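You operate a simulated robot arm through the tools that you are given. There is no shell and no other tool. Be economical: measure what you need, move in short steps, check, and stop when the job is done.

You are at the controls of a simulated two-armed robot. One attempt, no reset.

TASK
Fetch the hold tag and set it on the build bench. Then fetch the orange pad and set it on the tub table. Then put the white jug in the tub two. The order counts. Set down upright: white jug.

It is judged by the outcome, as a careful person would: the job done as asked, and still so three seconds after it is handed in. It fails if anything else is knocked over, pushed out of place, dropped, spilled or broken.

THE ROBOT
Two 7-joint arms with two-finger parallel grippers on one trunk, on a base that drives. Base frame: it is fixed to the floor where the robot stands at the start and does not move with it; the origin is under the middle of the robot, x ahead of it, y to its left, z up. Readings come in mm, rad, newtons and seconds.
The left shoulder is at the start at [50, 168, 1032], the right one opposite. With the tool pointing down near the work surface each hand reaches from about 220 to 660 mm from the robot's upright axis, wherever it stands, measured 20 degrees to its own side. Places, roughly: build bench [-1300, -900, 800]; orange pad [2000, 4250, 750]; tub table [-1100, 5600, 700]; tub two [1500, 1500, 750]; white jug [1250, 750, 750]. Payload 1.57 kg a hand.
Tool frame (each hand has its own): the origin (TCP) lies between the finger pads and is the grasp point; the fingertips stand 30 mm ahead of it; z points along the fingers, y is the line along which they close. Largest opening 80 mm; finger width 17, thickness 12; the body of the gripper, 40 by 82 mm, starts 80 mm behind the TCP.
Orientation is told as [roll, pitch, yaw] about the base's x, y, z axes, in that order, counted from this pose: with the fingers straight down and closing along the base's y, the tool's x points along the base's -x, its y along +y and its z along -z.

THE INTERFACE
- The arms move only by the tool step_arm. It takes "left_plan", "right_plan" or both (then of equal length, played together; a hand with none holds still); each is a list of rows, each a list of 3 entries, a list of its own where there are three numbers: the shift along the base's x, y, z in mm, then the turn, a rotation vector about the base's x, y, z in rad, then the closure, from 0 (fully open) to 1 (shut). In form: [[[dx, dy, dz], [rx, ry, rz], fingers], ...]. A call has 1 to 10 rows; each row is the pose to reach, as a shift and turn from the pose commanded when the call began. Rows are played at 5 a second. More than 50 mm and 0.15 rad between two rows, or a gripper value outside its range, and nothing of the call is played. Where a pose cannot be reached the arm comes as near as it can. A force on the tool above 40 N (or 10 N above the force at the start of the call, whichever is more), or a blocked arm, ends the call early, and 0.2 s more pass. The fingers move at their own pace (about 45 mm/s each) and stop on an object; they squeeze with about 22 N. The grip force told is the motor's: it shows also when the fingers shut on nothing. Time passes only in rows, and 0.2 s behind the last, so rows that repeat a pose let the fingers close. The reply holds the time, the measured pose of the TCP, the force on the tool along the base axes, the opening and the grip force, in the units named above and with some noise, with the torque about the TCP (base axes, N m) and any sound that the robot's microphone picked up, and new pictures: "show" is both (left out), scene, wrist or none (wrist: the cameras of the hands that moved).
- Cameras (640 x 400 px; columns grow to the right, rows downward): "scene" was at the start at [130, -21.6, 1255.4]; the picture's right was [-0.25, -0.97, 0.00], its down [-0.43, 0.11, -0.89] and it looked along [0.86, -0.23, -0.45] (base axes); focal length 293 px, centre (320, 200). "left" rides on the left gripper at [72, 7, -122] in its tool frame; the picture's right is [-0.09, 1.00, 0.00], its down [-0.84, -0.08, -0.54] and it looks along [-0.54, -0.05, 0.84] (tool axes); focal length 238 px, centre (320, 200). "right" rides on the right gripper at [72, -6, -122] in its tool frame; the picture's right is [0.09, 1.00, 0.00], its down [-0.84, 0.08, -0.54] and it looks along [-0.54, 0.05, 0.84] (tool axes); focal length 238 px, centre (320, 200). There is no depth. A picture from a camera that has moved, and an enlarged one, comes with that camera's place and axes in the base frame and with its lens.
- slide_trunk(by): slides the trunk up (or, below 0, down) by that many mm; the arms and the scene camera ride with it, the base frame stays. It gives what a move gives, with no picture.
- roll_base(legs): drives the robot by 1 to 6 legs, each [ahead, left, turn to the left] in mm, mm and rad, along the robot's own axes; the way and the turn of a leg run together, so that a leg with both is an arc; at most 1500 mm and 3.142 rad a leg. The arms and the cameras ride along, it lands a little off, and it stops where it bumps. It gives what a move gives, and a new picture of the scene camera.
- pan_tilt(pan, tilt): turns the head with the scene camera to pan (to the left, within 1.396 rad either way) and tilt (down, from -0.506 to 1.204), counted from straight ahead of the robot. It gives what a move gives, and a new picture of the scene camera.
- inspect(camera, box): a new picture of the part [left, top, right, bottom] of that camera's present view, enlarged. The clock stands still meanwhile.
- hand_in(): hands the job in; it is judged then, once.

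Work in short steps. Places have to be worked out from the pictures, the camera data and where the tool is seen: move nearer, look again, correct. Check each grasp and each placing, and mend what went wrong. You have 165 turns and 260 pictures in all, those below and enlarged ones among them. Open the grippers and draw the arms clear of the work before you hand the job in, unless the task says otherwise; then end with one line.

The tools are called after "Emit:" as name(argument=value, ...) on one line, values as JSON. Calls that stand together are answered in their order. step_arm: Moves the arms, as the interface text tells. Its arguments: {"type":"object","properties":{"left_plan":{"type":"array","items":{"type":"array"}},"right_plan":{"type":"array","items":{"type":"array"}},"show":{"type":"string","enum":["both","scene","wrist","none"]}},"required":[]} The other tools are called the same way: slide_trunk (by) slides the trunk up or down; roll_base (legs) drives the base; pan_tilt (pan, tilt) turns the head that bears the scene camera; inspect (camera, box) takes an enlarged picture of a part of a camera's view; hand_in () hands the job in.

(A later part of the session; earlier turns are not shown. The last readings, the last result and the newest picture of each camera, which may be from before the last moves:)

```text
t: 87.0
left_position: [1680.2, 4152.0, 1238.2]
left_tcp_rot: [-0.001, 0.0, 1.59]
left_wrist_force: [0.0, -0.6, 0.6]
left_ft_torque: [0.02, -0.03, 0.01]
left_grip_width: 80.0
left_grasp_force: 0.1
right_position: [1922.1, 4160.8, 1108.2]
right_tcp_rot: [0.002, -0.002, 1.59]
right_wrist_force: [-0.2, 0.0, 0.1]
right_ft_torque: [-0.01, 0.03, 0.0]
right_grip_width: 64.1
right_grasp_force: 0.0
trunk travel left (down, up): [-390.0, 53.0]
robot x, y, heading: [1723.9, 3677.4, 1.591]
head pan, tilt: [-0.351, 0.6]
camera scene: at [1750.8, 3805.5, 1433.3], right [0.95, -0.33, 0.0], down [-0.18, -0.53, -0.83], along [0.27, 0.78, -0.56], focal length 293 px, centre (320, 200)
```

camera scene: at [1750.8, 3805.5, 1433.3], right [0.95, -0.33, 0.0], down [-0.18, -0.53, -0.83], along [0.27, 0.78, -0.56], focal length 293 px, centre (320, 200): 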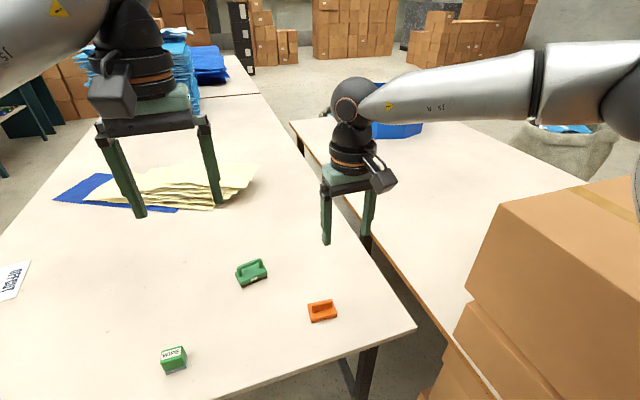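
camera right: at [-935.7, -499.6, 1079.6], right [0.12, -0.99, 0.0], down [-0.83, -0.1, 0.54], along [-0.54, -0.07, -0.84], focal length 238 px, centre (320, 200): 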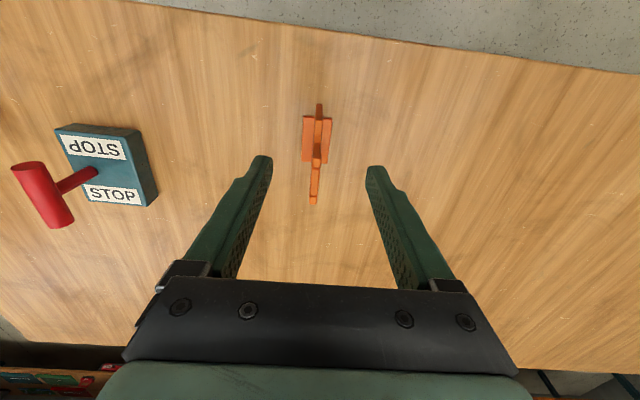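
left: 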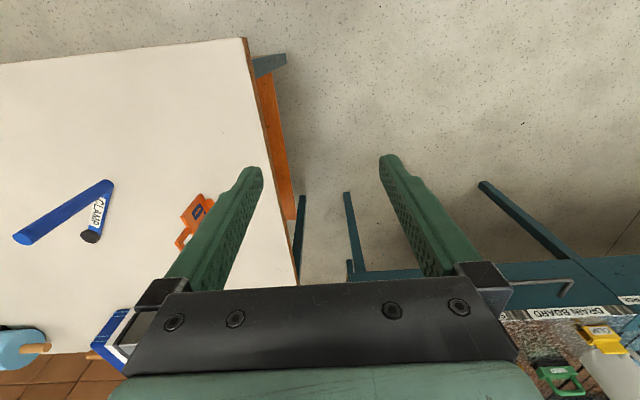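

Emit:
inspect(camera="scene", box=[272, 280, 372, 342])

Emit:
inspect(camera="right", box=[160, 20, 480, 220])

```text
6.40 times, centred on (322, 311) of scene
camera zoom: at [1750.8, 3805.5, 1433.3], right [0.95, -0.33, 0.0], down [-0.18, -0.53, -0.83], along [0.27, 0.78, -0.56], focal length 1874 px, centre (307, -510)
```

zoom: 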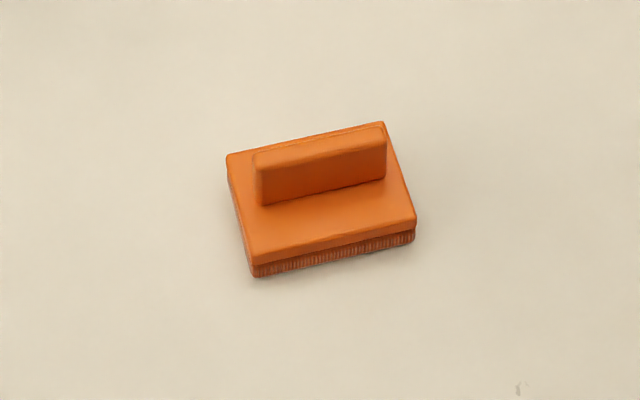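

```text
2.00 times, centred on (320, 120) of right
camera zoom: at [1929.9, 4089.1, 1229.0], right [-0.99, -0.11, 0.0], down [-0.09, 0.83, 0.54], along [-0.06, 0.54, -0.84], focal length 477 px, centre (320, 360)
```

zoom: 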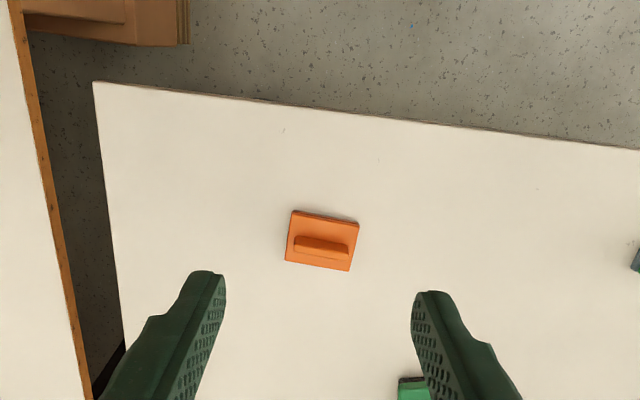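

The pad has a ridge along x (tilted about -6.5°), centre ≈ [1911, 4244]. I drive 60 mm ahead and turn the right hand by +1.44 rad so it closes across the ridge.

Emit:
roll_base(legs=[[70, 0, 0]])

Emit:
step_arm(right_plan=[[[0, 0, 0], [0, 0, 0.144], 0], [[0, 0, 0], [0, 0, 0.288], 0], [[0, 0, 0], [0, 0, 0.432], 0], [[0, 0, 0], [0, 0, 0.576], 0], [[0, 0, 0], [0, 0, 0.72], 0], [[0, 0, 0], [0, 0, 0.864], 0], [[0, 0, 0], [0, 0, 1.008], 0], [[0, 0, 0], [0, 0, 1.152], 0], [[0, 0, 0], [0, 0, 1.296], 0], [[0, 0, 0], [0, 0, 1.44], 0]])

```text
t: 88.0
left_position: [1678.8, 4223.6, 1238.0]
left_tcp_rot: [0.0, 0.001, 1.589]
left_wrist_force: [-1.1, 0.3, -0.2]
left_ft_torque: [-0.06, -0.02, -0.02]
left_grip_width: 79.9
left_grasp_force: 0.1
right_position: [1920.2, 4230.9, 1108.3]
right_tcp_rot: [0.0, -0.003, 1.591]
right_wrist_force: [-0.3, 0.9, 0.2]
right_ft_torque: [-0.04, 0.01, -0.01]
right_grip_width: 63.8
right_grasp_force: 0.0
trunk travel left (down, up): [-390.0, 53.0]
robot x, y, heading: [1720.5, 3746.2, 1.593]
head pan, tilt: [-0.351, 0.6]
camera scene: at [1749.3, 3876.3, 1433.2], right [0.95, -0.32, 0.0], down [-0.18, -0.54, -0.82], along [0.27, 0.78, -0.57], focal length 293 px, centre (320, 200)
```

scene: 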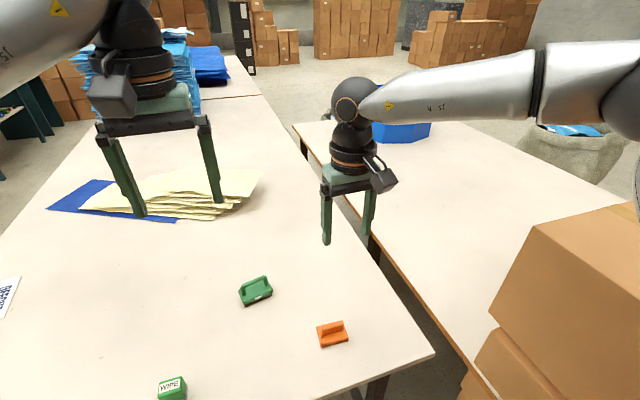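

```text
t: 90.2
left_position: [1677.6, 4223.0, 1239.6]
left_tcp_rot: [-0.001, 0.0, 1.592]
left_wrist_force: [-0.3, -0.6, -1.3]
left_ft_torque: [0.0, -0.02, 0.01]
left_grip_width: 80.0
left_grasp_force: 0.0
right_position: [1816.1, 4068.6, 1071.5]
right_tcp_rot: [-0.024, 0.006, 3.004]
right_wrist_force: [-0.5, 0.2, -0.1]
right_ft_torque: [-0.04, -0.02, 0.01]
right_grip_width: 79.8
right_grasp_force: 0.2
right hand out of reach, approached as far as the arm can: row 5, 6, 7, 8, 9, 10
trunk travel left (down, up): [-390.0, 53.0]
robot x, y, heading: [1719.3, 3750.2, 1.591]
head pan, tilt: [-0.351, 0.6]
camera scene: at [1748.9, 3875.4, 1433.3], right [0.95, -0.32, 0.0], down [-0.18, -0.53, -0.83], along [0.27, 0.78, -0.56], focal length 293 px, centre (320, 200)
camera right: at [1886.2, 4062.6, 1192.6], right [-0.05, -1.0, -0.02], down [-0.84, 0.03, 0.54], along [-0.53, 0.04, -0.84], focal length 238 px, centre (320, 200)
```

scene: 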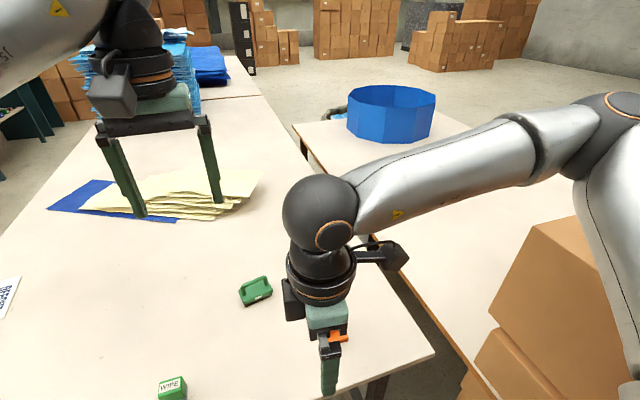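
right: 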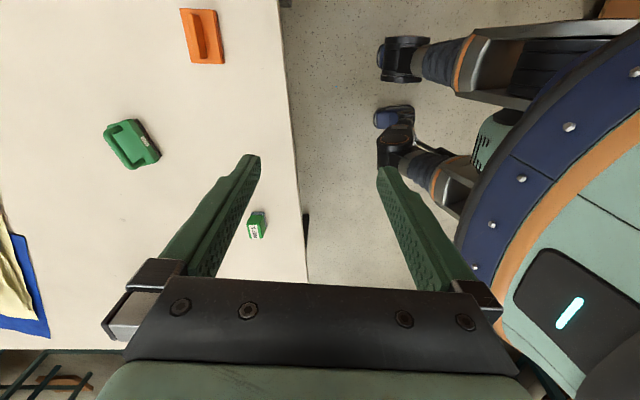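

Turned, but the arm drew inward. I test whether this orientation reaches the pad lower down.

Emit:
step_arm(right_plan=[[[20, 40, -20], [0, 0, 0], 0], [[40, 80, -40], [0, 0, 0], 0], [[60, 115, -70], [0, 0, 0], 0], [[80, 150, -90], [0, 0, 0], 0], [[95, 175, -110], [0, 0, 0.02], 0]])

```text
refused: row 3 steps farther than a row can; nothing moved
```

Emit:
step_arm(right_plan=[[[20, 38, -20], [0, 0, 0], 0], [[40, 76, -40], [0, 0, 0], 0], [[60, 112, -65], [0, 0, 0], 0], [[78, 148, -85], [0, 0, 0], 0], [[95, 175, -110], [0, 0, 0.02], 0]])

```text
t: 91.4
left_position: [1677.6, 4222.1, 1238.2]
left_tcp_rot: [0.001, 0.001, 1.59]
left_wrist_force: [-0.1, -0.8, 0.4]
left_ft_torque: [0.01, 0.0, -0.02]
left_grip_width: 80.2
left_grasp_force: 0.1
right_position: [1837.4, 4078.4, 977.9]
right_tcp_rot: [-0.024, -0.008, 2.995]
right_wrist_force: [-0.5, -0.3, 0.0]
right_ft_torque: [-0.03, -0.06, 0.03]
right_grip_width: 80.1
right_grasp_force: 0.0
right hand out of reach, approached as far as the arm can: row 1, 2, 3, 4, 5
trunk travel left (down, up): [-390.0, 53.0]
robot x, y, heading: [1719.7, 3749.5, 1.593]
head pan, tilt: [-0.351, 0.6]
camera scene: at [1749.4, 3875.5, 1433.3], right [0.95, -0.32, 0.0], down [-0.18, -0.53, -0.82], along [0.27, 0.78, -0.57], focal length 293 px, centre (320, 200)
camera right: at [1909.7, 4071.4, 1098.1], right [-0.05, -1.0, -0.02], down [-0.84, 0.03, 0.55], along [-0.54, 0.05, -0.84], focal length 238 px, centre (320, 200)
```

scene: 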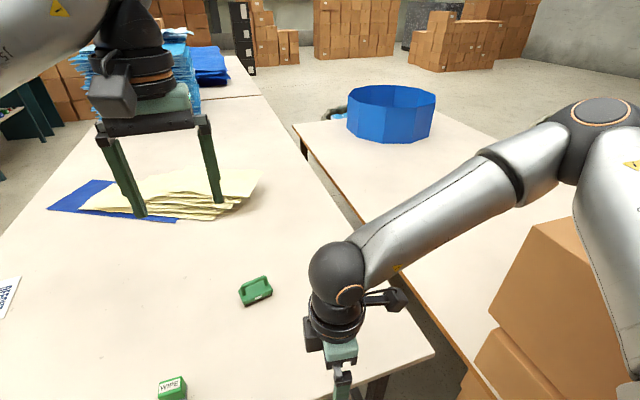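
right: 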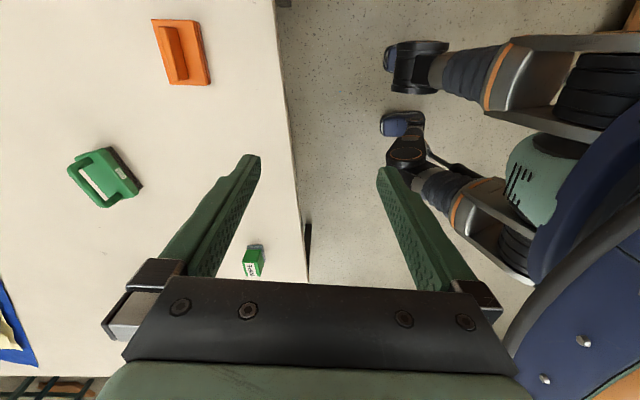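

This way is a bad wrist configuration. I raise and turn back, then will try the other direction.

Emit:
step_arm(right_plan=[[[0, 0, 30], [0, 0, -0.144], 0], [[0, 0, 60], [0, 0, -0.288], 0], [[0, 0, 80], [0, 0, -0.432], 0], [[0, 10, 80], [0, 0, -0.576], 0], [[0, 20, 80], [0, 0, -0.72], 0], [[0, 30, 80], [0, 0, -0.864], 0], [[0, 40, 80], [0, 0, -1.008], 0], [[0, 60, 80], [0, 0, -1.152], 0], [[0, 80, 80], [0, 0, -1.296], 0], [[0, 100, 80], [0, 0, -1.42], 0]], show="none")

Emit:
step_arm(right_plan=[[[0, 0, 0], [0, 0, -0.148], 0], [[0, 0, 0], [0, 0, -0.296], 0], [[0, 0, 0], [0, 0, -0.444], 0], [[0, 0, 0], [0, 0, -0.592], 0], [[0, 0, 0], [0, 0, -0.74], 0], [[0, 0, 0], [0, 0, -0.888], 0], [[0, 0, 0], [0, 0, -1.036], 0], [[0, 0, 0], [0, 0, -1.184], 0], [[0, 0, 0], [0, 0, -1.332], 0], [[0, 0, 0], [0, 0, -1.48], 0]])

```text
t: 93.6
left_position: [1677.9, 4221.6, 1239.1]
left_tcp_rot: [0.001, 0.0, 1.591]
left_wrist_force: [0.6, -0.3, 0.3]
left_ft_torque: [-0.01, -0.01, 0.01]
left_grip_width: 80.1
left_grasp_force: 0.2
right_position: [1847.0, 4177.5, 1061.0]
right_tcp_rot: [-0.022, -0.009, 1.575]
right_wrist_force: [-0.6, -0.1, -0.7]
right_ft_torque: [0.0, 0.01, -0.02]
right_grip_width: 80.2
right_grasp_force: 0.1
right hand out of reach, approached as far as the arm can: row 10
trunk travel left (down, up): [-390.0, 53.0]
robot x, y, heading: [1720.3, 3749.4, 1.593]
head pan, tilt: [-0.351, 0.6]
```

```text
t: 95.8
left_position: [1678.3, 4222.2, 1238.9]
left_tcp_rot: [0.002, -0.001, 1.589]
left_wrist_force: [0.1, -0.3, 0.7]
left_ft_torque: [-0.02, 0.0, -0.02]
left_grip_width: 80.2
left_grasp_force: 0.0
right_position: [1848.9, 4177.3, 1061.1]
right_tcp_rot: [-0.024, -0.007, 0.09]
right_wrist_force: [-0.6, -0.8, -0.1]
right_ft_torque: [-0.03, -0.03, 0.01]
right_grip_width: 80.1
right_grasp_force: 0.1
trunk travel left (down, up): [-390.0, 53.0]
robot x, y, heading: [1721.6, 3747.9, 1.592]
head pan, tilt: [-0.351, 0.6]
camera scene: at [1749.3, 3875.3, 1433.3], right [0.95, -0.32, 0.0], down [-0.18, -0.53, -0.83], along [0.27, 0.78, -0.56], focal length 293 px, centre (320, 200)
camera right: at [1775.8, 4166.6, 1180.4], right [-0.18, 0.98, -0.02], down [0.82, 0.17, 0.55], along [0.54, 0.08, -0.84], focal length 238 px, centre (320, 200)
```

scene: 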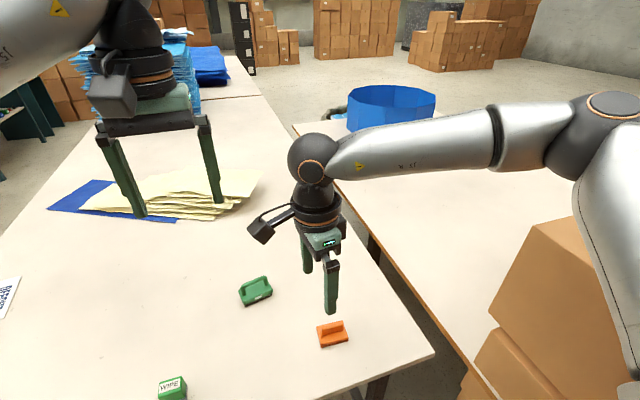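
right: 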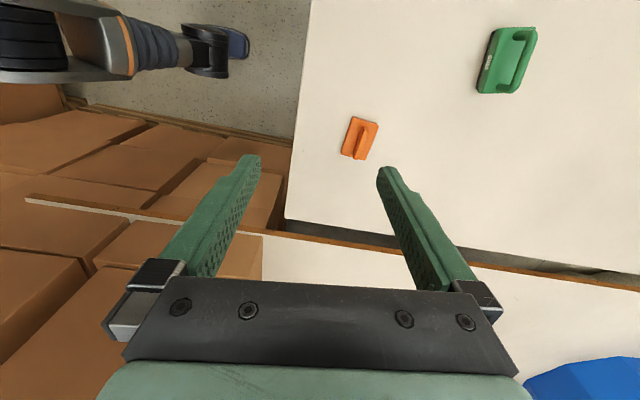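

This direction works. I move over the pad and down to z ≈ 900 with a look.

Emit:
step_arm(right_plan=[[[14, 18, -40], [0.01, 0, -0.05], 0], [[28, 36, -80], [0.02, 0, -0.1], 0], [[42, 54, -120], [0.024, 0.007, -0.13], 0], [[54, 72, -155], [0.024, 0.007, -0.15], 0], [[54, 72, -160], [0.024, 0.007, -0.15], 0]])

Emit:
inspect(camera="right", box=[240, 60, 400, 160])

```text
t: 97.0
left_position: [1679.1, 4223.8, 1238.1]
left_tcp_rot: [0.001, 0.0, 1.589]
left_wrist_force: [0.0, 0.0, 0.1]
left_ft_torque: [0.0, 0.0, 0.01]
left_grip_width: 80.0
left_grasp_force: 0.1
right_position: [1934.9, 4215.6, 935.2]
right_tcp_rot: [0.001, -0.002, -0.057]
right_wrist_force: [-1.3, 0.0, 0.0]
right_ft_torque: [0.01, -0.04, 0.03]
right_grip_width: 80.1
right_grasp_force: 0.0
right hand out of reach, approached as far as the arm can: row 1, 2, 3, 4, 5
trunk travel left (down, up): [-390.0, 53.0]
robot x, y, heading: [1720.1, 3747.8, 1.595]
head pan, tilt: [-0.351, 0.6]
camera scene: at [1749.2, 3875.3, 1433.3], right [0.95, -0.32, 0.0], down [-0.18, -0.53, -0.83], along [0.27, 0.78, -0.56], focal length 293 px, centre (320, 200)
camera right: at [1862.7, 4213.3, 1055.5], right [-0.04, 1.0, 0.0], down [0.84, 0.03, 0.54], along [0.54, 0.02, -0.84], focal length 238 px, centre (320, 200)
```

scene: 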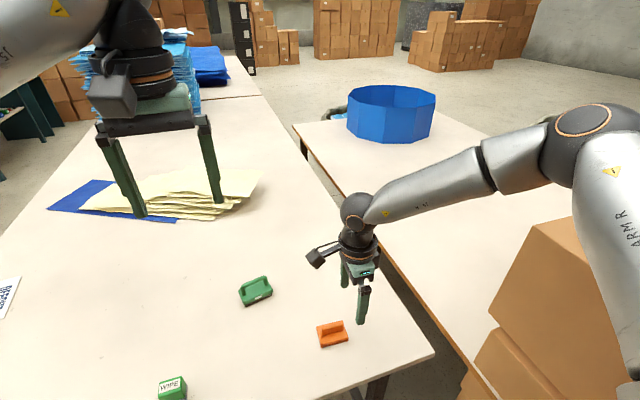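
right: 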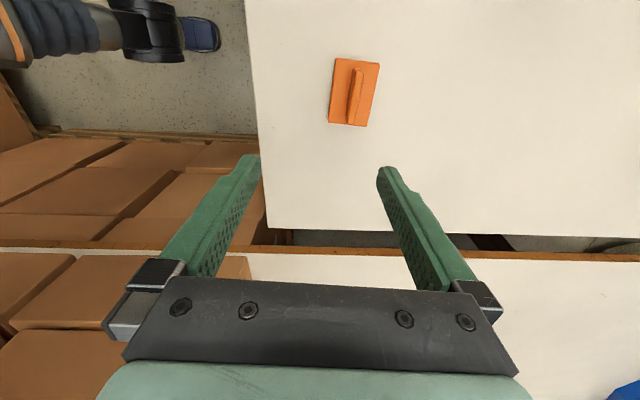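

```text
4.00 times, centred on (320, 110) of right
camera zoom: at [1862.7, 4213.3, 1055.5], right [-0.04, 1.0, 0.0], down [0.84, 0.03, 0.54], along [0.54, 0.02, -0.84], focal length 953 px, centre (320, 560)
```

zoom: 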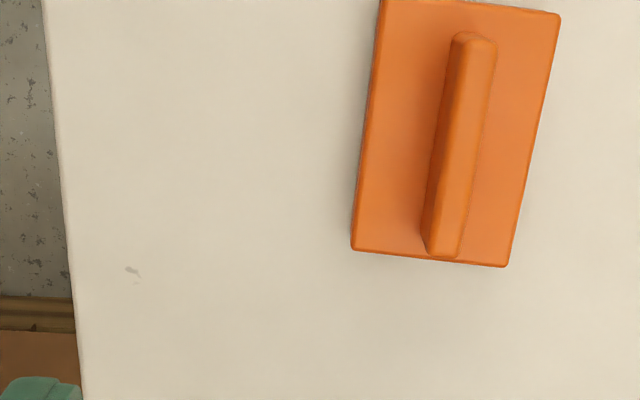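

Ridge centre ≈ [1907, 4253], top z ≈ 771, yaw about -0.1. I drive 70 mm ahead for reach, then align and descend to z 850.

Emit:
roll_base(legs=[[70, 0, 0]])

Emit:
step_arm(right_plan=[[[-10, -10, -20], [0, 0, -0.04], 0], [[-20, -24, -45], [0, 0, -0.04], 0], [[-27, -33, -75], [0, 0, -0.04], 0], [[-27, -33, -85], [0, 0, -0.04], 0]])

```text
t: 98.0
left_position: [1676.2, 4291.3, 1238.0]
left_tcp_rot: [0.001, 0.001, 1.593]
left_wrist_force: [-0.3, -0.8, 0.2]
left_ft_torque: [-0.04, -0.01, -0.01]
left_grip_width: 80.0
left_grasp_force: 0.0
right_position: [1932.6, 4285.9, 935.4]
right_tcp_rot: [0.002, 0.0, -0.054]
right_wrist_force: [-0.4, 0.6, -0.9]
right_ft_torque: [0.0, 0.0, 0.03]
right_grip_width: 79.9
right_grasp_force: 0.0
trunk travel left (down, up): [-390.0, 53.0]
robot x, y, heading: [1720.6, 3819.1, 1.592]
head pan, tilt: [-0.351, 0.6]
camera scene: at [1747.6, 3944.8, 1433.2], right [0.95, -0.32, 0.0], down [-0.18, -0.54, -0.82], along [0.27, 0.78, -0.57], focal length 293 px, centre (320, 200)
```

scene: 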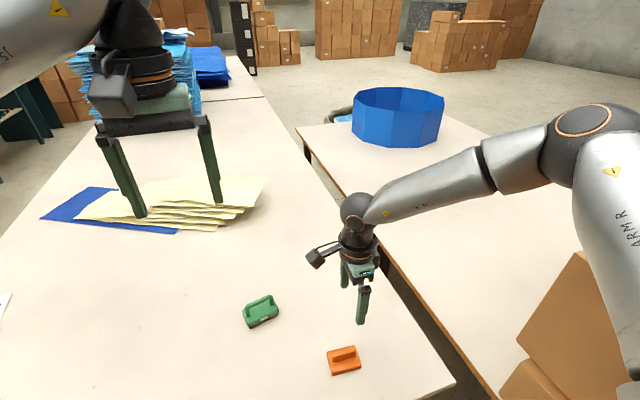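

```text
t: 99.0
left_position: [1676.0, 4290.5, 1239.1]
left_tcp_rot: [0.0, 0.001, 1.591]
left_wrist_force: [-0.5, 0.3, 0.9]
left_ft_torque: [0.01, 0.03, -0.04]
left_grip_width: 79.9
left_grasp_force: 0.1
right_position: [1934.3, 4231.2, 893.9]
right_tcp_rot: [0.002, 0.001, -0.095]
right_wrist_force: [-0.1, -0.5, 0.2]
right_ft_torque: [-0.01, 0.0, -0.02]
right_grip_width: 80.0
right_grasp_force: 0.1
right hand out of reach, approached as far as the arm can: row 1, 2, 3, 4
trunk travel left (down, up): [-390.0, 53.0]
robot x, y, heading: [1718.4, 3818.9, 1.597]
head pan, tilt: [-0.351, 0.6]
camera scene: at [1747.5, 3943.8, 1433.3], right [0.95, -0.32, 0.0], down [-0.18, -0.53, -0.83], along [0.27, 0.78, -0.56], focal length 293 px, centre (320, 200)
camera right: at [1861.0, 4232.0, 1013.5], right [0.0, 1.0, 0.0], down [0.84, 0.0, 0.54], along [0.54, 0.0, -0.84], focal length 238 px, centre (320, 200)
```

scene: 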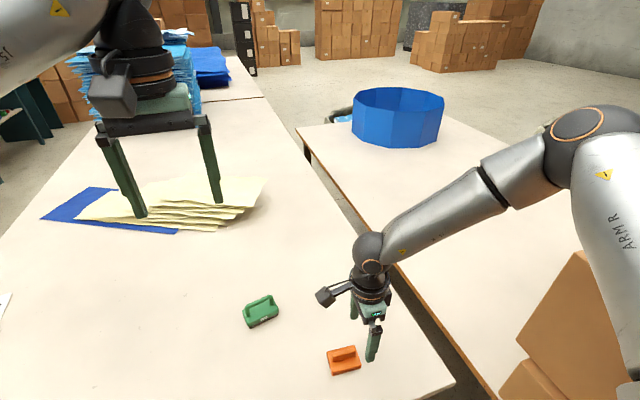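
right: 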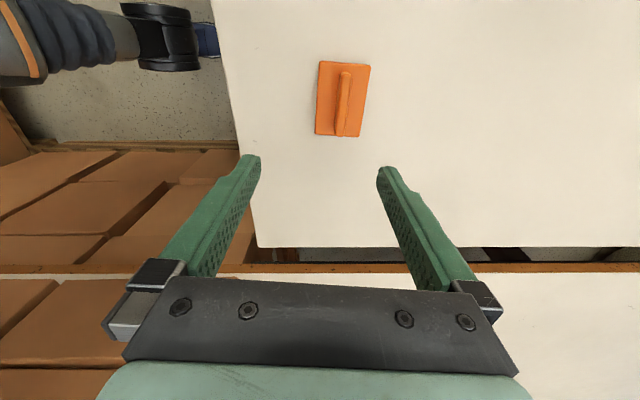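

The wrist limits block this pose. Better: approach with heading along +x and use the left hand, whose fingers then close along y naturally. First I bring the right hand back to a natural, tucked pose.

Emit:
step_arm(right_plan=[[[0, 0, 45], [0, 0, 0.14], 0], [[0, 0, 90], [0, 0, 0.28], 0], [[0, 0, 135], [0, 0, 0.42], 0], [[0, 0, 170], [0, 0, 0.56], 0], [[0, -10, 190], [0, 0, 0.7], 0], [[10, -20, 200], [0, 0, 0.84], 0], [[20, -30, 206], [0, 0, 0.98], 0], [[30, -40, 206], [0, 0, 1.12], 0], [[35, -60, 206], [0, 0, 1.26], 0], [[40, -80, 206], [0, 0, 1.4], 0]], show="none")

Emit:
step_arm(right_plan=[[[0, -20, 0], [0, 0, 0.14], 0.5], [[0, -40, 0], [0, 0, 0.28], 1], [[0, -60, 0], [0, 0, 0.28], 1], [[0, -60, 0], [0, 0, 0.28], 1]], show="scene")

```text
t: 101.2
left_position: [1676.3, 4290.1, 1239.7]
left_tcp_rot: [0.0, -0.003, 1.592]
left_wrist_force: [0.0, 0.5, -0.6]
left_ft_torque: [-0.05, 0.01, 0.01]
left_grip_width: 80.0
left_grasp_force: 0.2
right_position: [1971.7, 4152.4, 1097.8]
right_tcp_rot: [0.002, -0.001, 1.308]
right_wrist_force: [0.5, 0.4, -0.6]
right_ft_torque: [-0.01, 0.03, 0.0]
right_grip_width: 79.9
right_grasp_force: 0.0
trunk travel left (down, up): [-390.0, 53.0]
robot x, y, heading: [1721.1, 3819.0, 1.587]
head pan, tilt: [-0.351, 0.6]
```

```text
t: 102.2
left_position: [1676.4, 4291.8, 1238.8]
left_tcp_rot: [0.001, 0.0, 1.593]
left_wrist_force: [-0.2, 0.8, -0.3]
left_ft_torque: [-0.01, -0.03, -0.01]
left_grip_width: 80.0
left_grasp_force: 0.1
right_position: [1972.0, 4091.9, 1098.4]
right_tcp_rot: [0.002, 0.0, 1.587]
right_wrist_force: [0.0, 0.8, -1.5]
right_ft_torque: [-0.01, -0.01, -0.01]
right_grip_width: 0.0
right_grasp_force: 3.5
trunk travel left (down, up): [-390.0, 53.0]
robot x, y, heading: [1722.3, 3818.6, 1.588]
head pan, tilt: [-0.351, 0.6]
camera scene: at [1747.4, 3944.1, 1433.3], right [0.95, -0.32, 0.0], down [-0.18, -0.54, -0.82], along [0.27, 0.78, -0.57], focal length 293 px, centre (320, 200)
```

scene: 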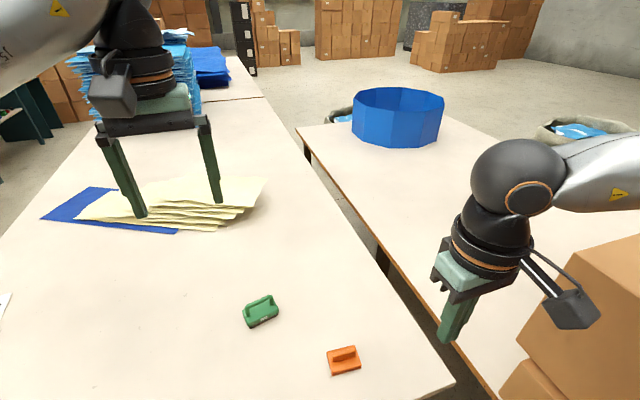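

Now I back off, shift left and turn to face +x.

Emit:
roll_base(legs=[[-60, 220, 0], [0, 0, -1.59]])

Emit:
pan_tilt(pan=0.6, tilt=0.7)

```text
t: 108.6
left_position: [1975.2, 3773.0, 1239.6]
left_tcp_rot: [0.001, 0.0, -0.027]
left_wrist_force: [-0.3, 0.0, -0.3]
left_ft_torque: [0.0, 0.0, 0.01]
left_grip_width: 79.9
left_grasp_force: 0.0
right_position: [1762.0, 3487.6, 1097.1]
right_tcp_rot: [0.002, -0.001, -0.032]
right_wrist_force: [1.1, 0.9, 0.1]
right_ft_torque: [0.0, -0.03, 0.0]
right_grip_width: 0.1
right_grasp_force: 21.6
trunk travel left (down, up): [-390.0, 53.0]
robot x, y, heading: [1500.9, 3753.4, -0.029]
head pan, tilt: [-0.351, 0.6]
camera scene: at [1625.3, 3721.5, 1433.3], right [-0.37, -0.93, 0.0], down [-0.53, 0.21, -0.83], along [0.77, -0.3, -0.56], focal length 293 px, centre (320, 200)
```

scene: 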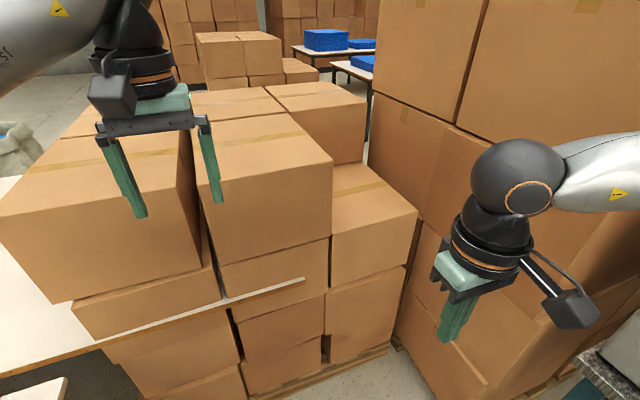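

```text
t: 109.9
left_position: [1974.4, 3771.9, 1238.4]
left_tcp_rot: [0.0, 0.0, -0.026]
left_wrist_force: [0.2, -0.2, 0.4]
left_ft_torque: [-0.03, -0.01, -0.03]
left_grip_width: 80.1
left_grasp_force: 0.0
right_position: [1764.1, 3487.3, 1097.4]
right_tcp_rot: [0.002, -0.001, -0.034]
right_wrist_force: [-0.1, 0.2, 0.2]
right_ft_torque: [-0.02, -0.02, 0.01]
right_grip_width: 0.0
right_grasp_force: 21.4
trunk travel left (down, up): [-390.0, 53.0]
robot x, y, heading: [1501.6, 3756.8, -0.023]
head pan, tilt: [0.6, 0.7]
camera scene: at [1614.4, 3800.3, 1424.7], right [0.54, -0.84, 0.0], down [-0.54, -0.35, -0.77], along [0.64, 0.42, -0.64], focal length 293 px, centre (320, 200)
```

scene: 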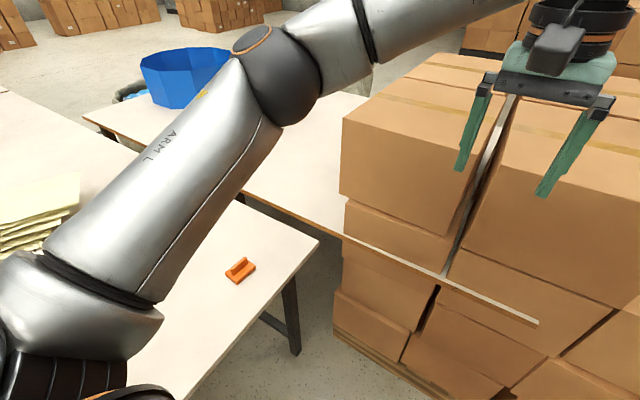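

Clear. I move the base a bit nearer, then bring the left hand over the table toward the pad.

Emit:
roll_base(legs=[[100, 65, 0]])

Emit:
step_arm(left_plan=[[[-45, 5, 0], [0, 0, 0], 0], [[-85, 30, 0], [0, 0, 0], 0], [[-120, 65, 0], [0, 0, 0], 0], [[-145, 105, 0], [0, 0, 0], 0], [[-165, 150, 0], [0, 0, 0], 0], [[-170, 198, 0], [0, 0, -0.02], 0], [[-170, 246, 0], [0, 0, -0.04], 0], [[-170, 294, 0], [0, 0, -0.06], 0], [[-170, 342, 0], [0, 0, -0.08], 0], [[-170, 390, 0], [0, 0, -0.08], 0]])

```text
t: 111.1
left_position: [2077.2, 3834.9, 1238.7]
left_tcp_rot: [-0.001, 0.0, -0.026]
left_wrist_force: [0.2, 0.3, -0.9]
left_ft_torque: [0.03, -0.01, 0.0]
left_grip_width: 80.3
left_grasp_force: 0.0
right_position: [1863.2, 3549.6, 1097.1]
right_tcp_rot: [0.0, 0.0, -0.031]
right_wrist_force: [0.3, 0.8, 0.6]
right_ft_torque: [0.02, 0.03, 0.03]
right_grip_width: 0.0
right_grasp_force: 21.5
trunk travel left (down, up): [-390.0, 53.0]
robot x, y, heading: [1598.8, 3815.5, -0.023]
head pan, tilt: [0.6, 0.7]
camera scene: at [1715.1, 3861.8, 1424.6], right [0.54, -0.84, 0.0], down [-0.54, -0.35, -0.76], along [0.64, 0.42, -0.64], focal length 293 px, centre (320, 200)
```

scene: 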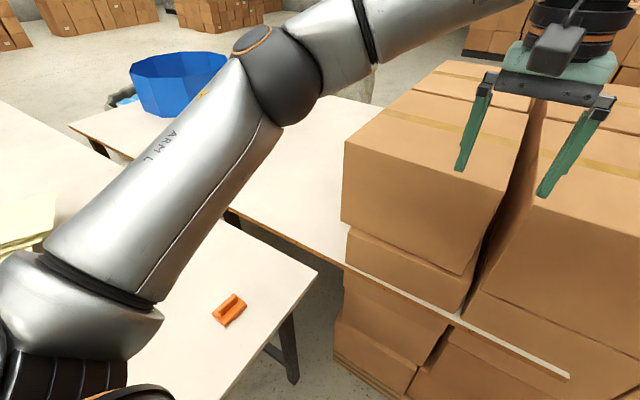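

```text
t: 113.3
left_position: [1925.9, 4214.0, 1229.6]
left_tcp_rot: [-0.001, -0.002, -0.107]
left_wrist_force: [-0.5, 0.6, 0.7]
left_ft_torque: [0.02, 0.02, 0.04]
left_grip_width: 79.9
left_grasp_force: 0.0
left hand out of reach, approached as far as the arm can: row 10
right_position: [1863.5, 3548.8, 1097.7]
right_tcp_rot: [0.001, 0.0, -0.033]
right_wrist_force: [-0.3, -0.7, 0.0]
right_ft_torque: [0.01, 0.01, -0.03]
right_grip_width: 0.1
right_grasp_force: 21.1
trunk travel left (down, up): [-390.0, 53.0]
robot x, y, heading: [1600.3, 3813.9, -0.024]
head pan, tilt: [0.6, 0.7]
camera scene: at [1714.9, 3861.9, 1424.5], right [0.54, -0.84, 0.0], down [-0.54, -0.35, -0.76], along [0.64, 0.42, -0.64], focal length 293 px, centre (320, 200)
camera left: at [1854.8, 4228.6, 1352.9], right [0.2, 0.98, 0.0], down [0.82, -0.17, 0.54], along [0.53, -0.11, -0.84], focal length 238 px, centre (320, 200)
```

scene: 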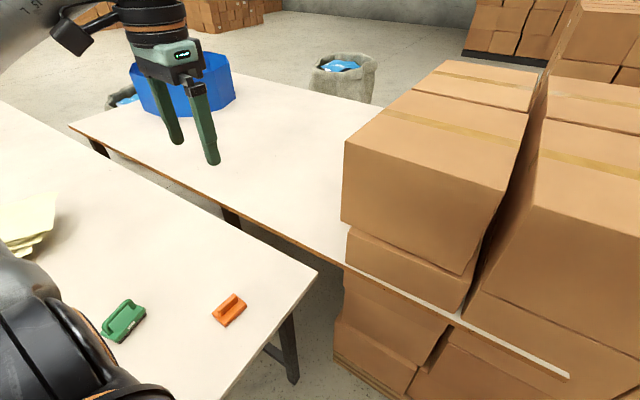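
left: 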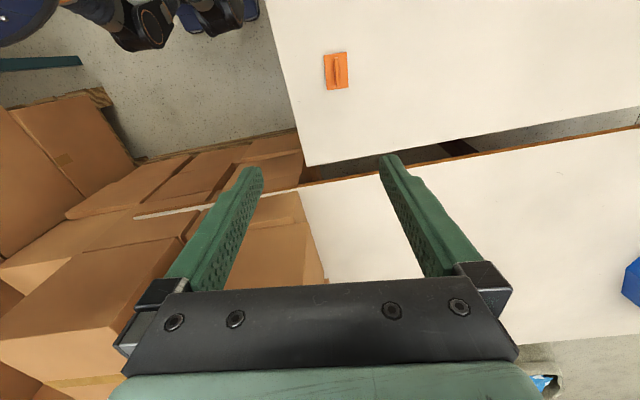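

Left hand is nearly above the pad. I lower the trunk by 240 mm (left hand to z ≈ 990) and look.

Emit:
slide_trunk(by=-240)

Emit:
inspect(camera="left", box=[240, 0, 480, 150])

```text
t: 115.8
left_position: [1925.9, 4213.3, 991.5]
left_tcp_rot: [0.0, -0.002, -0.107]
left_wrist_force: [0.0, 0.6, 0.8]
left_ft_torque: [0.01, 0.04, 0.04]
left_grip_width: 79.9
left_grasp_force: 0.1
right_position: [1862.5, 3548.8, 857.7]
right_tcp_rot: [0.002, 0.0, -0.03]
right_wrist_force: [0.2, 0.3, -0.3]
right_ft_torque: [0.03, 0.0, 0.01]
right_grip_width: 0.0
right_grasp_force: 21.4
trunk travel left (down, up): [-150.0, 293.0]
robot x, y, heading: [1601.7, 3813.6, -0.025]
head pan, tilt: [0.6, 0.7]
```

```text
2.67 times, centred on (360, 75) of left
camera zoom: at [1854.1, 4227.4, 1113.5], right [0.2, 0.98, 0.0], down [0.82, -0.17, 0.54], along [0.53, -0.11, -0.84], focal length 636 px, centre (213, 533)
```

zoom: 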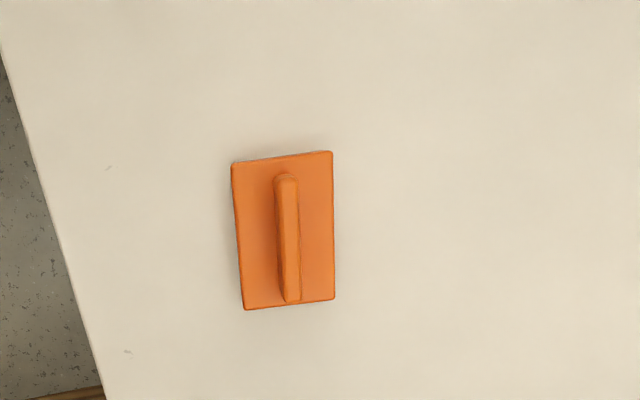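

Ridge centre ≈ [1909, 4254], yaw matches -0.107. I move over it and down to z ≈ 830.

Emit:
step_arm(left_plan=[[[-8, 20, -35], [0, 0, 0], 0], [[-17, 41, -70], [0, 0, 0], 0], [[-17, 41, -115], [0, 0, 0], 0], [[-17, 41, -160], [0, 0, 0], 0], [[-17, 41, -160], [0, 0, 0], 0]])

```text
t: 117.0
left_position: [1908.7, 4253.8, 832.0]
left_tcp_rot: [0.0, -0.004, -0.108]
left_wrist_force: [-0.1, 0.3, -0.2]
left_ft_torque: [0.0, 0.02, 0.01]
left_grip_width: 80.0
left_grasp_force: 0.1
left hand out of reach, approached as far as the arm can: row 1, 2, 3
right_position: [1863.4, 3547.7, 856.9]
right_tcp_rot: [0.001, 0.001, -0.032]
right_wrist_force: [0.7, 1.0, 0.1]
right_ft_torque: [-0.02, 0.03, 0.02]
right_grip_width: 0.2
right_grasp_force: 21.7
trunk travel left (down, up): [-150.0, 293.0]
robot x, y, heading: [1598.9, 3814.0, -0.025]
head pan, tilt: [0.6, 0.7]
camera scene: at [1714.1, 3861.2, 1184.7], right [0.54, -0.84, 0.0], down [-0.54, -0.35, -0.77], along [0.64, 0.42, -0.64], focal length 293 px, centre (320, 200)
camera left: at [1837.5, 4269.1, 954.6], right [0.2, 0.98, 0.0], down [0.82, -0.17, 0.54], along [0.53, -0.11, -0.84], focal length 238 px, centre (320, 200)
```

scene: 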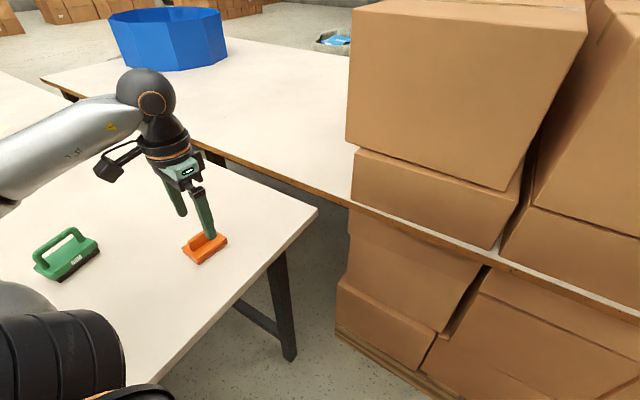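
left: 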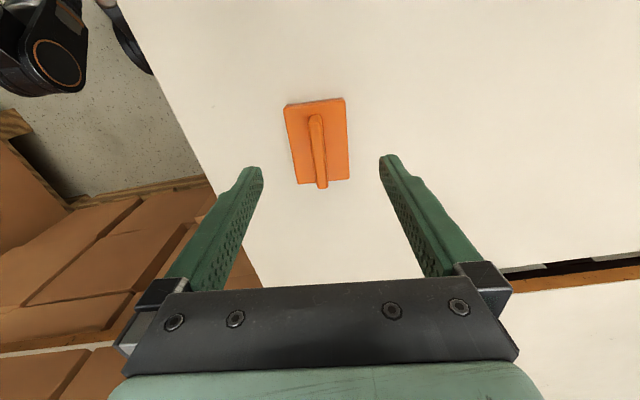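

The ridge is exactly centred. I descend to z ≈ 785 and check.

Emit:
step_arm(left_plan=[[[0, 0, -20], [0, 0, 0], 0], [[0, 0, -38], [0, 0, 0], 0], [[0, 0, -46], [0, 0, 0], 0], [[0, 0, -46], [0, 0, 0], 0]], show="wrist")

Emit:
inspect(camera="scene", box=[140, 160, 300, 285])

```text
t: 118.0
left_position: [1909.0, 4253.5, 784.9]
left_tcp_rot: [0.001, -0.002, -0.106]
left_wrist_force: [0.1, 0.3, 0.6]
left_ft_torque: [0.02, 0.01, -0.02]
left_grip_width: 80.0
left_grasp_force: 0.0
right_position: [1862.9, 3548.5, 857.2]
right_tcp_rot: [0.0, -0.001, -0.032]
right_wrist_force: [0.1, 0.1, -0.2]
right_ft_torque: [-0.01, 0.0, 0.02]
right_grip_width: 0.0
right_grasp_force: 21.6
trunk travel left (down, up): [-150.0, 293.0]
robot x, y, heading: [1600.6, 3814.9, -0.021]
head pan, tilt: [0.6, 0.7]
camera left: at [1838.1, 4268.7, 907.7], right [0.2, 0.98, 0.0], down [0.82, -0.17, 0.54], along [0.53, -0.11, -0.84], focal length 238 px, centre (320, 200)
```

left: 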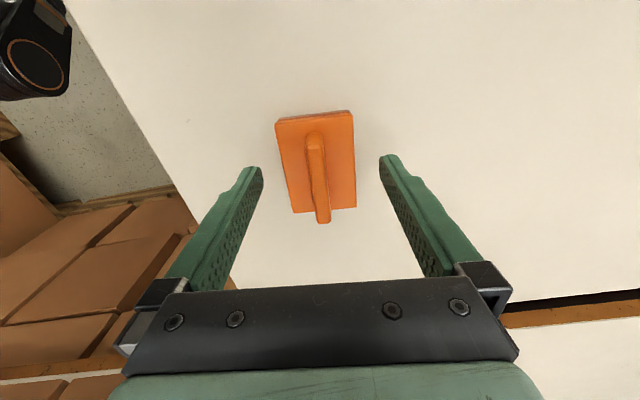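

```text
3.20 times, centred on (220, 222) of scene
camera zoom: at [1714.2, 3861.3, 1184.7], right [0.54, -0.84, 0.0], down [-0.54, -0.35, -0.76], along [0.64, 0.42, -0.64], focal length 937 px, centre (640, 128)
```

zoom: 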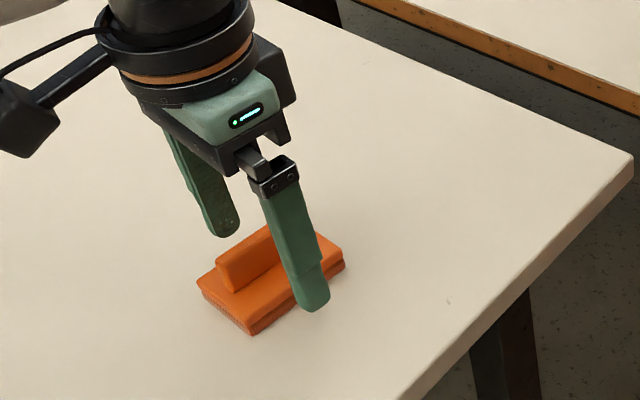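

The fingers straddle the ridge just above the plate. I close.

Emit:
step_arm(left_plan=[[[0, 0, 0], [0, 0, 0], 0.5], [[0, 0, 0], [0, 0, 0], 1], [[0, 0, 0], [0, 0, 0], 1], [[0, 0, 0], [0, 0, 0], 1], [[0, 0, 0], [0, 0, 0], 1], [[0, 0, 0], [0, 0, 0], 1], [[0, 0, 15], [0, 0, 0], 1], [[0, 0, 40], [0, 0, 0], 1]])

```text
t: 119.8
left_position: [1908.1, 4253.0, 825.5]
left_tcp_rot: [0.0, 0.0, -0.107]
left_wrist_force: [0.4, -0.4, 0.9]
left_ft_torque: [0.01, -0.03, -0.01]
left_grip_width: 48.9
left_grasp_force: 22.0
right_position: [1863.3, 3548.2, 856.8]
right_tcp_rot: [0.002, 0.0, -0.031]
right_wrist_force: [0.2, 0.2, 0.1]
right_ft_torque: [0.0, 0.01, -0.04]
right_grip_width: 0.3
right_grasp_force: 21.1
trunk travel left (down, up): [-150.0, 293.0]
robot x, y, heading: [1599.0, 3815.9, -0.024]
head pan, tilt: [0.6, 0.7]
camera scene: at [1714.3, 3861.3, 1184.6], right [0.54, -0.84, 0.0], down [-0.54, -0.35, -0.76], along [0.64, 0.42, -0.64], focal length 293 px, centre (320, 200)
camera left: at [1837.3, 4267.8, 947.4], right [0.2, 0.98, 0.0], down [0.82, -0.17, 0.54], along [0.53, -0.11, -0.84], focal length 238 px, centre (320, 200)
```

scene: 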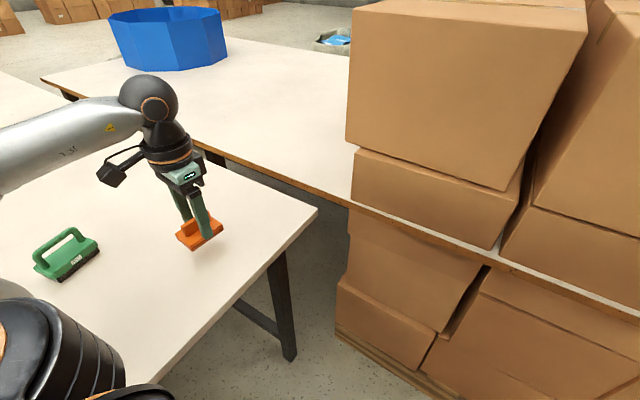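
left: 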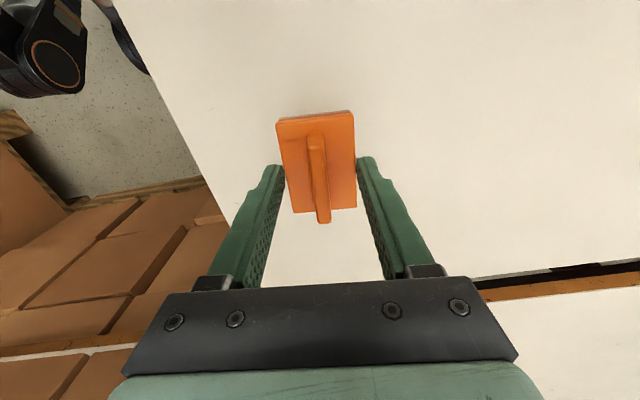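

The left hand holds the pad by its body (49 mm wide) and it lifted level. I raise the trunk and draw the left hand in.

Emit:
slide_trunk(by=240)

Emit:
step_arm(left_plan=[[[0, -40, 10], [0, 0, 0], 1], [[0, -80, 20], [0, 0, 0], 1], [[0, -120, 20], [0, 0, 0], 1], [[10, -160, 20], [0, 0, 0], 1], [[20, -200, 20], [0, 0, 0.04], 1], [[20, -240, 20], [0, 0, 0.08], 1]], show="scene")

Emit:
pan_tilt(pan=1.39, tilt=0.3)

```text
t: 122.3
left_position: [1909.7, 4253.7, 1065.0]
left_tcp_rot: [0.001, -0.001, -0.106]
left_wrist_force: [-0.6, -0.3, 0.2]
left_ft_torque: [-0.04, 0.01, 0.0]
left_grip_width: 48.8
left_grasp_force: 21.6
right_position: [1862.9, 3549.0, 1097.1]
right_tcp_rot: [0.003, 0.001, -0.031]
right_wrist_force: [0.8, 0.3, 1.0]
right_ft_torque: [0.01, 0.0, -0.03]
right_grip_width: 0.1
right_grasp_force: 21.2
trunk travel left (down, up): [-390.0, 53.0]
robot x, y, heading: [1601.1, 3815.7, -0.026]
head pan, tilt: [0.6, 0.7]
```

```text
t: 123.7
left_position: [1929.8, 4012.4, 1087.3]
left_tcp_rot: [0.001, -0.001, -0.025]
left_wrist_force: [-0.9, -0.7, -0.9]
left_ft_torque: [0.01, 0.03, 0.02]
left_grip_width: 49.0
left_grasp_force: 22.3
right_position: [1863.0, 3547.5, 1098.0]
right_tcp_rot: [0.002, 0.0, -0.032]
right_wrist_force: [0.2, -0.6, -0.4]
right_ft_torque: [0.0, 0.01, 0.01]
right_grip_width: 0.1
right_grasp_force: 20.9
trunk travel left (down, up): [-390.0, 53.0]
robot x, y, heading: [1602.6, 3812.9, -0.02]
head pan, tilt: [0.6, 0.7]
camera scene: at [1714.5, 3860.5, 1424.7], right [0.54, -0.84, 0.0], down [-0.54, -0.35, -0.77], along [0.64, 0.42, -0.64], focal length 293 px, centre (320, 200)
```

scene: 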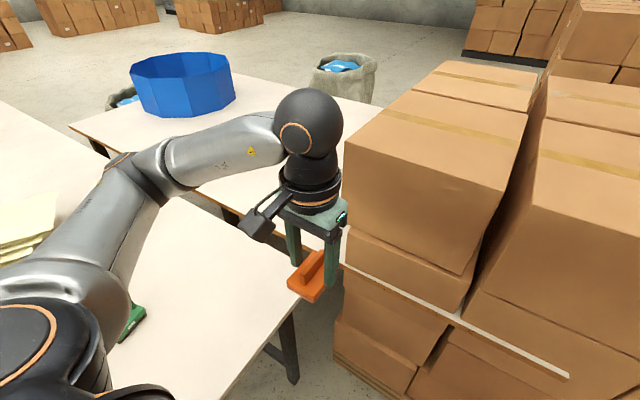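

```text
t: 124.8
left_position: [1930.0, 4013.6, 1086.5]
left_tcp_rot: [0.001, -0.001, -0.026]
left_wrist_force: [-0.5, 1.5, -0.2]
left_ft_torque: [0.02, -0.02, 0.01]
left_grip_width: 48.7
left_grasp_force: 22.1
right_position: [1863.4, 3549.4, 1099.2]
right_tcp_rot: [0.003, -0.002, -0.032]
right_wrist_force: [0.2, -0.5, 0.0]
right_ft_torque: [0.03, 0.04, 0.0]
right_grip_width: 0.0
right_grasp_force: 21.3
trunk travel left (down, up): [-390.0, 53.0]
robot x, y, heading: [1600.6, 3810.8, -0.022]
head pan, tilt: [1.389, 0.3]
camera scene: at [1662.2, 3906.5, 1460.8], right [0.98, -0.21, 0.0], down [-0.06, -0.29, -0.96], along [0.2, 0.93, -0.3], focal length 293 px, centre (320, 200)
```

scene: 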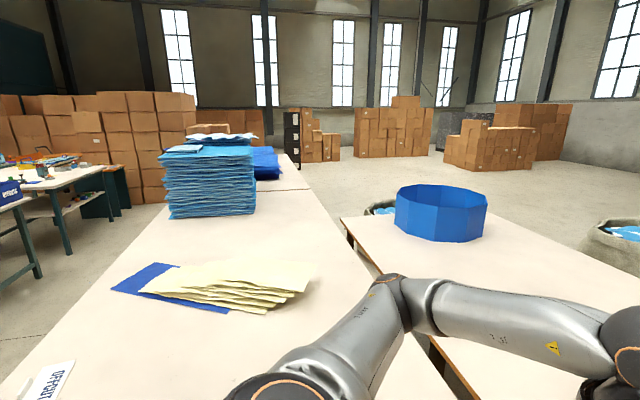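

I reverse back to the aisle (x ≈ 300, y ≈ 3690) and look for the tub table.

Emit:
roll_base(legs=[[-1300, -150, 0.02], [0, 0, 1.57]])

Emit:
pan_tilt(pan=0.5, tilt=0.2)

```text
t: 135.2
left_position: [116.3, 4021.5, 1087.9]
left_tcp_rot: [0.001, 0.001, 1.573]
left_wrist_force: [-1.0, -0.1, -0.8]
left_ft_torque: [0.02, 0.01, 0.0]
left_grip_width: 49.0
left_grasp_force: 22.2
right_position: [582.5, 3968.6, 1098.7]
right_tcp_rot: [0.001, 0.001, 1.567]
right_wrist_force: [-0.2, -0.2, 0.2]
right_ft_torque: [-0.02, -0.01, -0.04]
right_grip_width: 0.0
right_grasp_force: 21.3
trunk travel left (down, up): [-390.0, 53.0]
robot x, y, heading: [326.8, 3702.1, 1.577]
head pan, tilt: [1.389, 0.3]
camera scene: at [232.8, 3757.5, 1460.8], right [0.18, 0.98, 0.0], down [0.29, -0.05, -0.96], along [-0.94, 0.17, -0.3], focal length 293 px, centre (320, 200)
```

scene: 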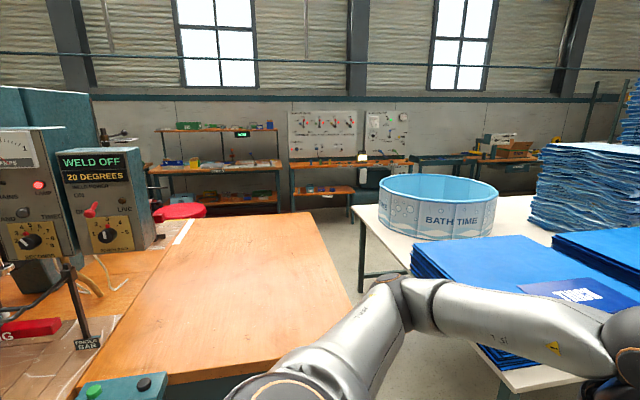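

```text
t: 136.4
left_position: [116.4, 4021.1, 1087.8]
left_tcp_rot: [0.0, 0.0, 1.572]
left_wrist_force: [0.2, -0.1, 0.2]
left_ft_torque: [0.0, 0.01, 0.03]
left_grip_width: 49.2
left_grasp_force: 21.5
right_position: [582.2, 3966.6, 1098.4]
right_tcp_rot: [0.002, 0.0, 1.566]
right_wrist_force: [-0.1, 0.0, 0.5]
right_ft_torque: [-0.02, -0.01, 0.0]
right_grip_width: 0.0
right_grasp_force: 21.1
trunk travel left (down, up): [-390.0, 53.0]
robot x, y, heading: [325.3, 3699.9, 1.573]
head pan, tilt: [0.499, 0.201]
camera scene: at [279.9, 3822.5, 1470.1], right [0.88, 0.48, 0.0], down [0.1, -0.17, -0.98], along [-0.47, 0.86, -0.2], focal length 293 px, centre (320, 200)
```

scene: 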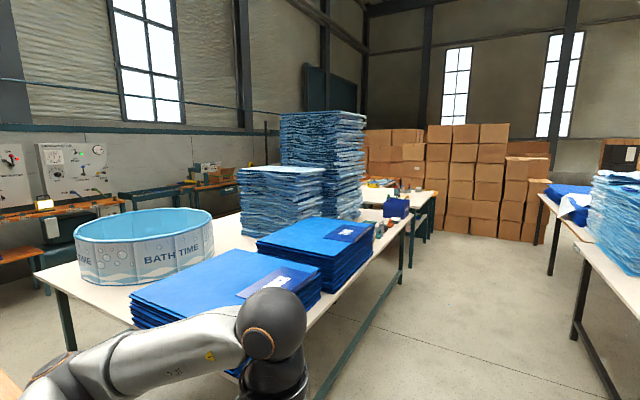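

The tub table is the white one with the "BATH TIME" tub and blue sheet stacks, x from about -1900 to -300, y 4400–6900. I look for free surface.

Emit:
inspect(camera="scene", box=[230, 170, 450, 310])

Emit:
pan_tilt(pan=0.95, tilt=0.5)

```text
2.86 times, centred on (340, 240) of scene
camera zoom: at [279.9, 3822.5, 1470.1], right [0.88, 0.48, 0.0], down [0.1, -0.17, -0.98], along [-0.47, 0.86, -0.2], focal length 836 px, centre (263, 86)
```

zoom: 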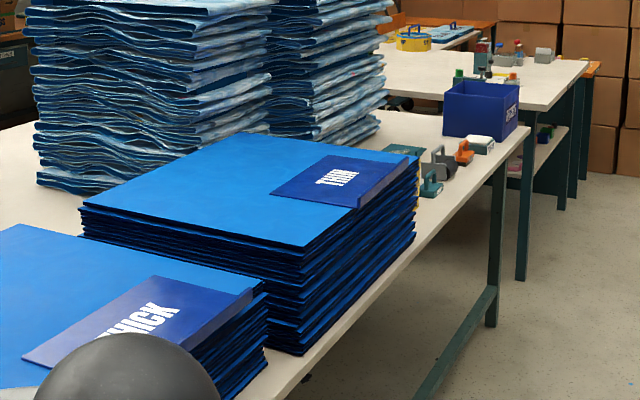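

```text
t: 137.3
left_position: [115.3, 4020.9, 1088.0]
left_tcp_rot: [0.0, -0.001, 1.572]
left_wrist_force: [-0.1, 0.1, -0.3]
left_ft_torque: [0.02, 0.03, 0.02]
left_grip_width: 49.0
left_grasp_force: 22.0
right_position: [582.1, 3966.4, 1097.2]
right_tcp_rot: [0.001, -0.001, 1.565]
right_wrist_force: [0.2, -0.2, -0.3]
right_ft_torque: [0.0, -0.01, -0.02]
right_grip_width: 0.0
right_grasp_force: 21.4
trunk travel left (down, up): [-390.0, 53.0]
robot x, y, heading: [325.7, 3697.7, 1.571]
head pan, tilt: [0.949, 0.499]
camera scene: at [250.6, 3793.7, 1442.4], right [0.58, 0.81, 0.0], down [0.39, -0.28, -0.88], along [-0.71, 0.51, -0.48], focal length 293 px, centre (320, 200)
```

scene: 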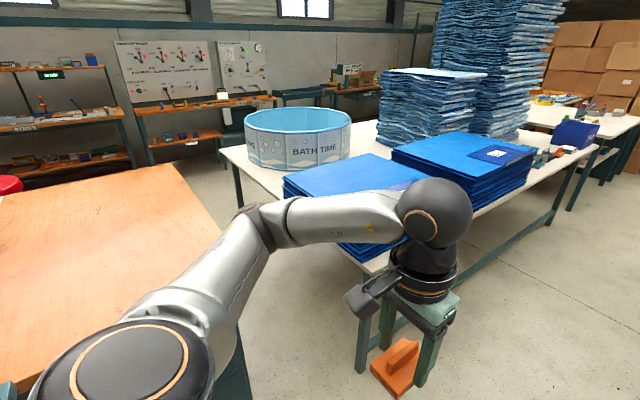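

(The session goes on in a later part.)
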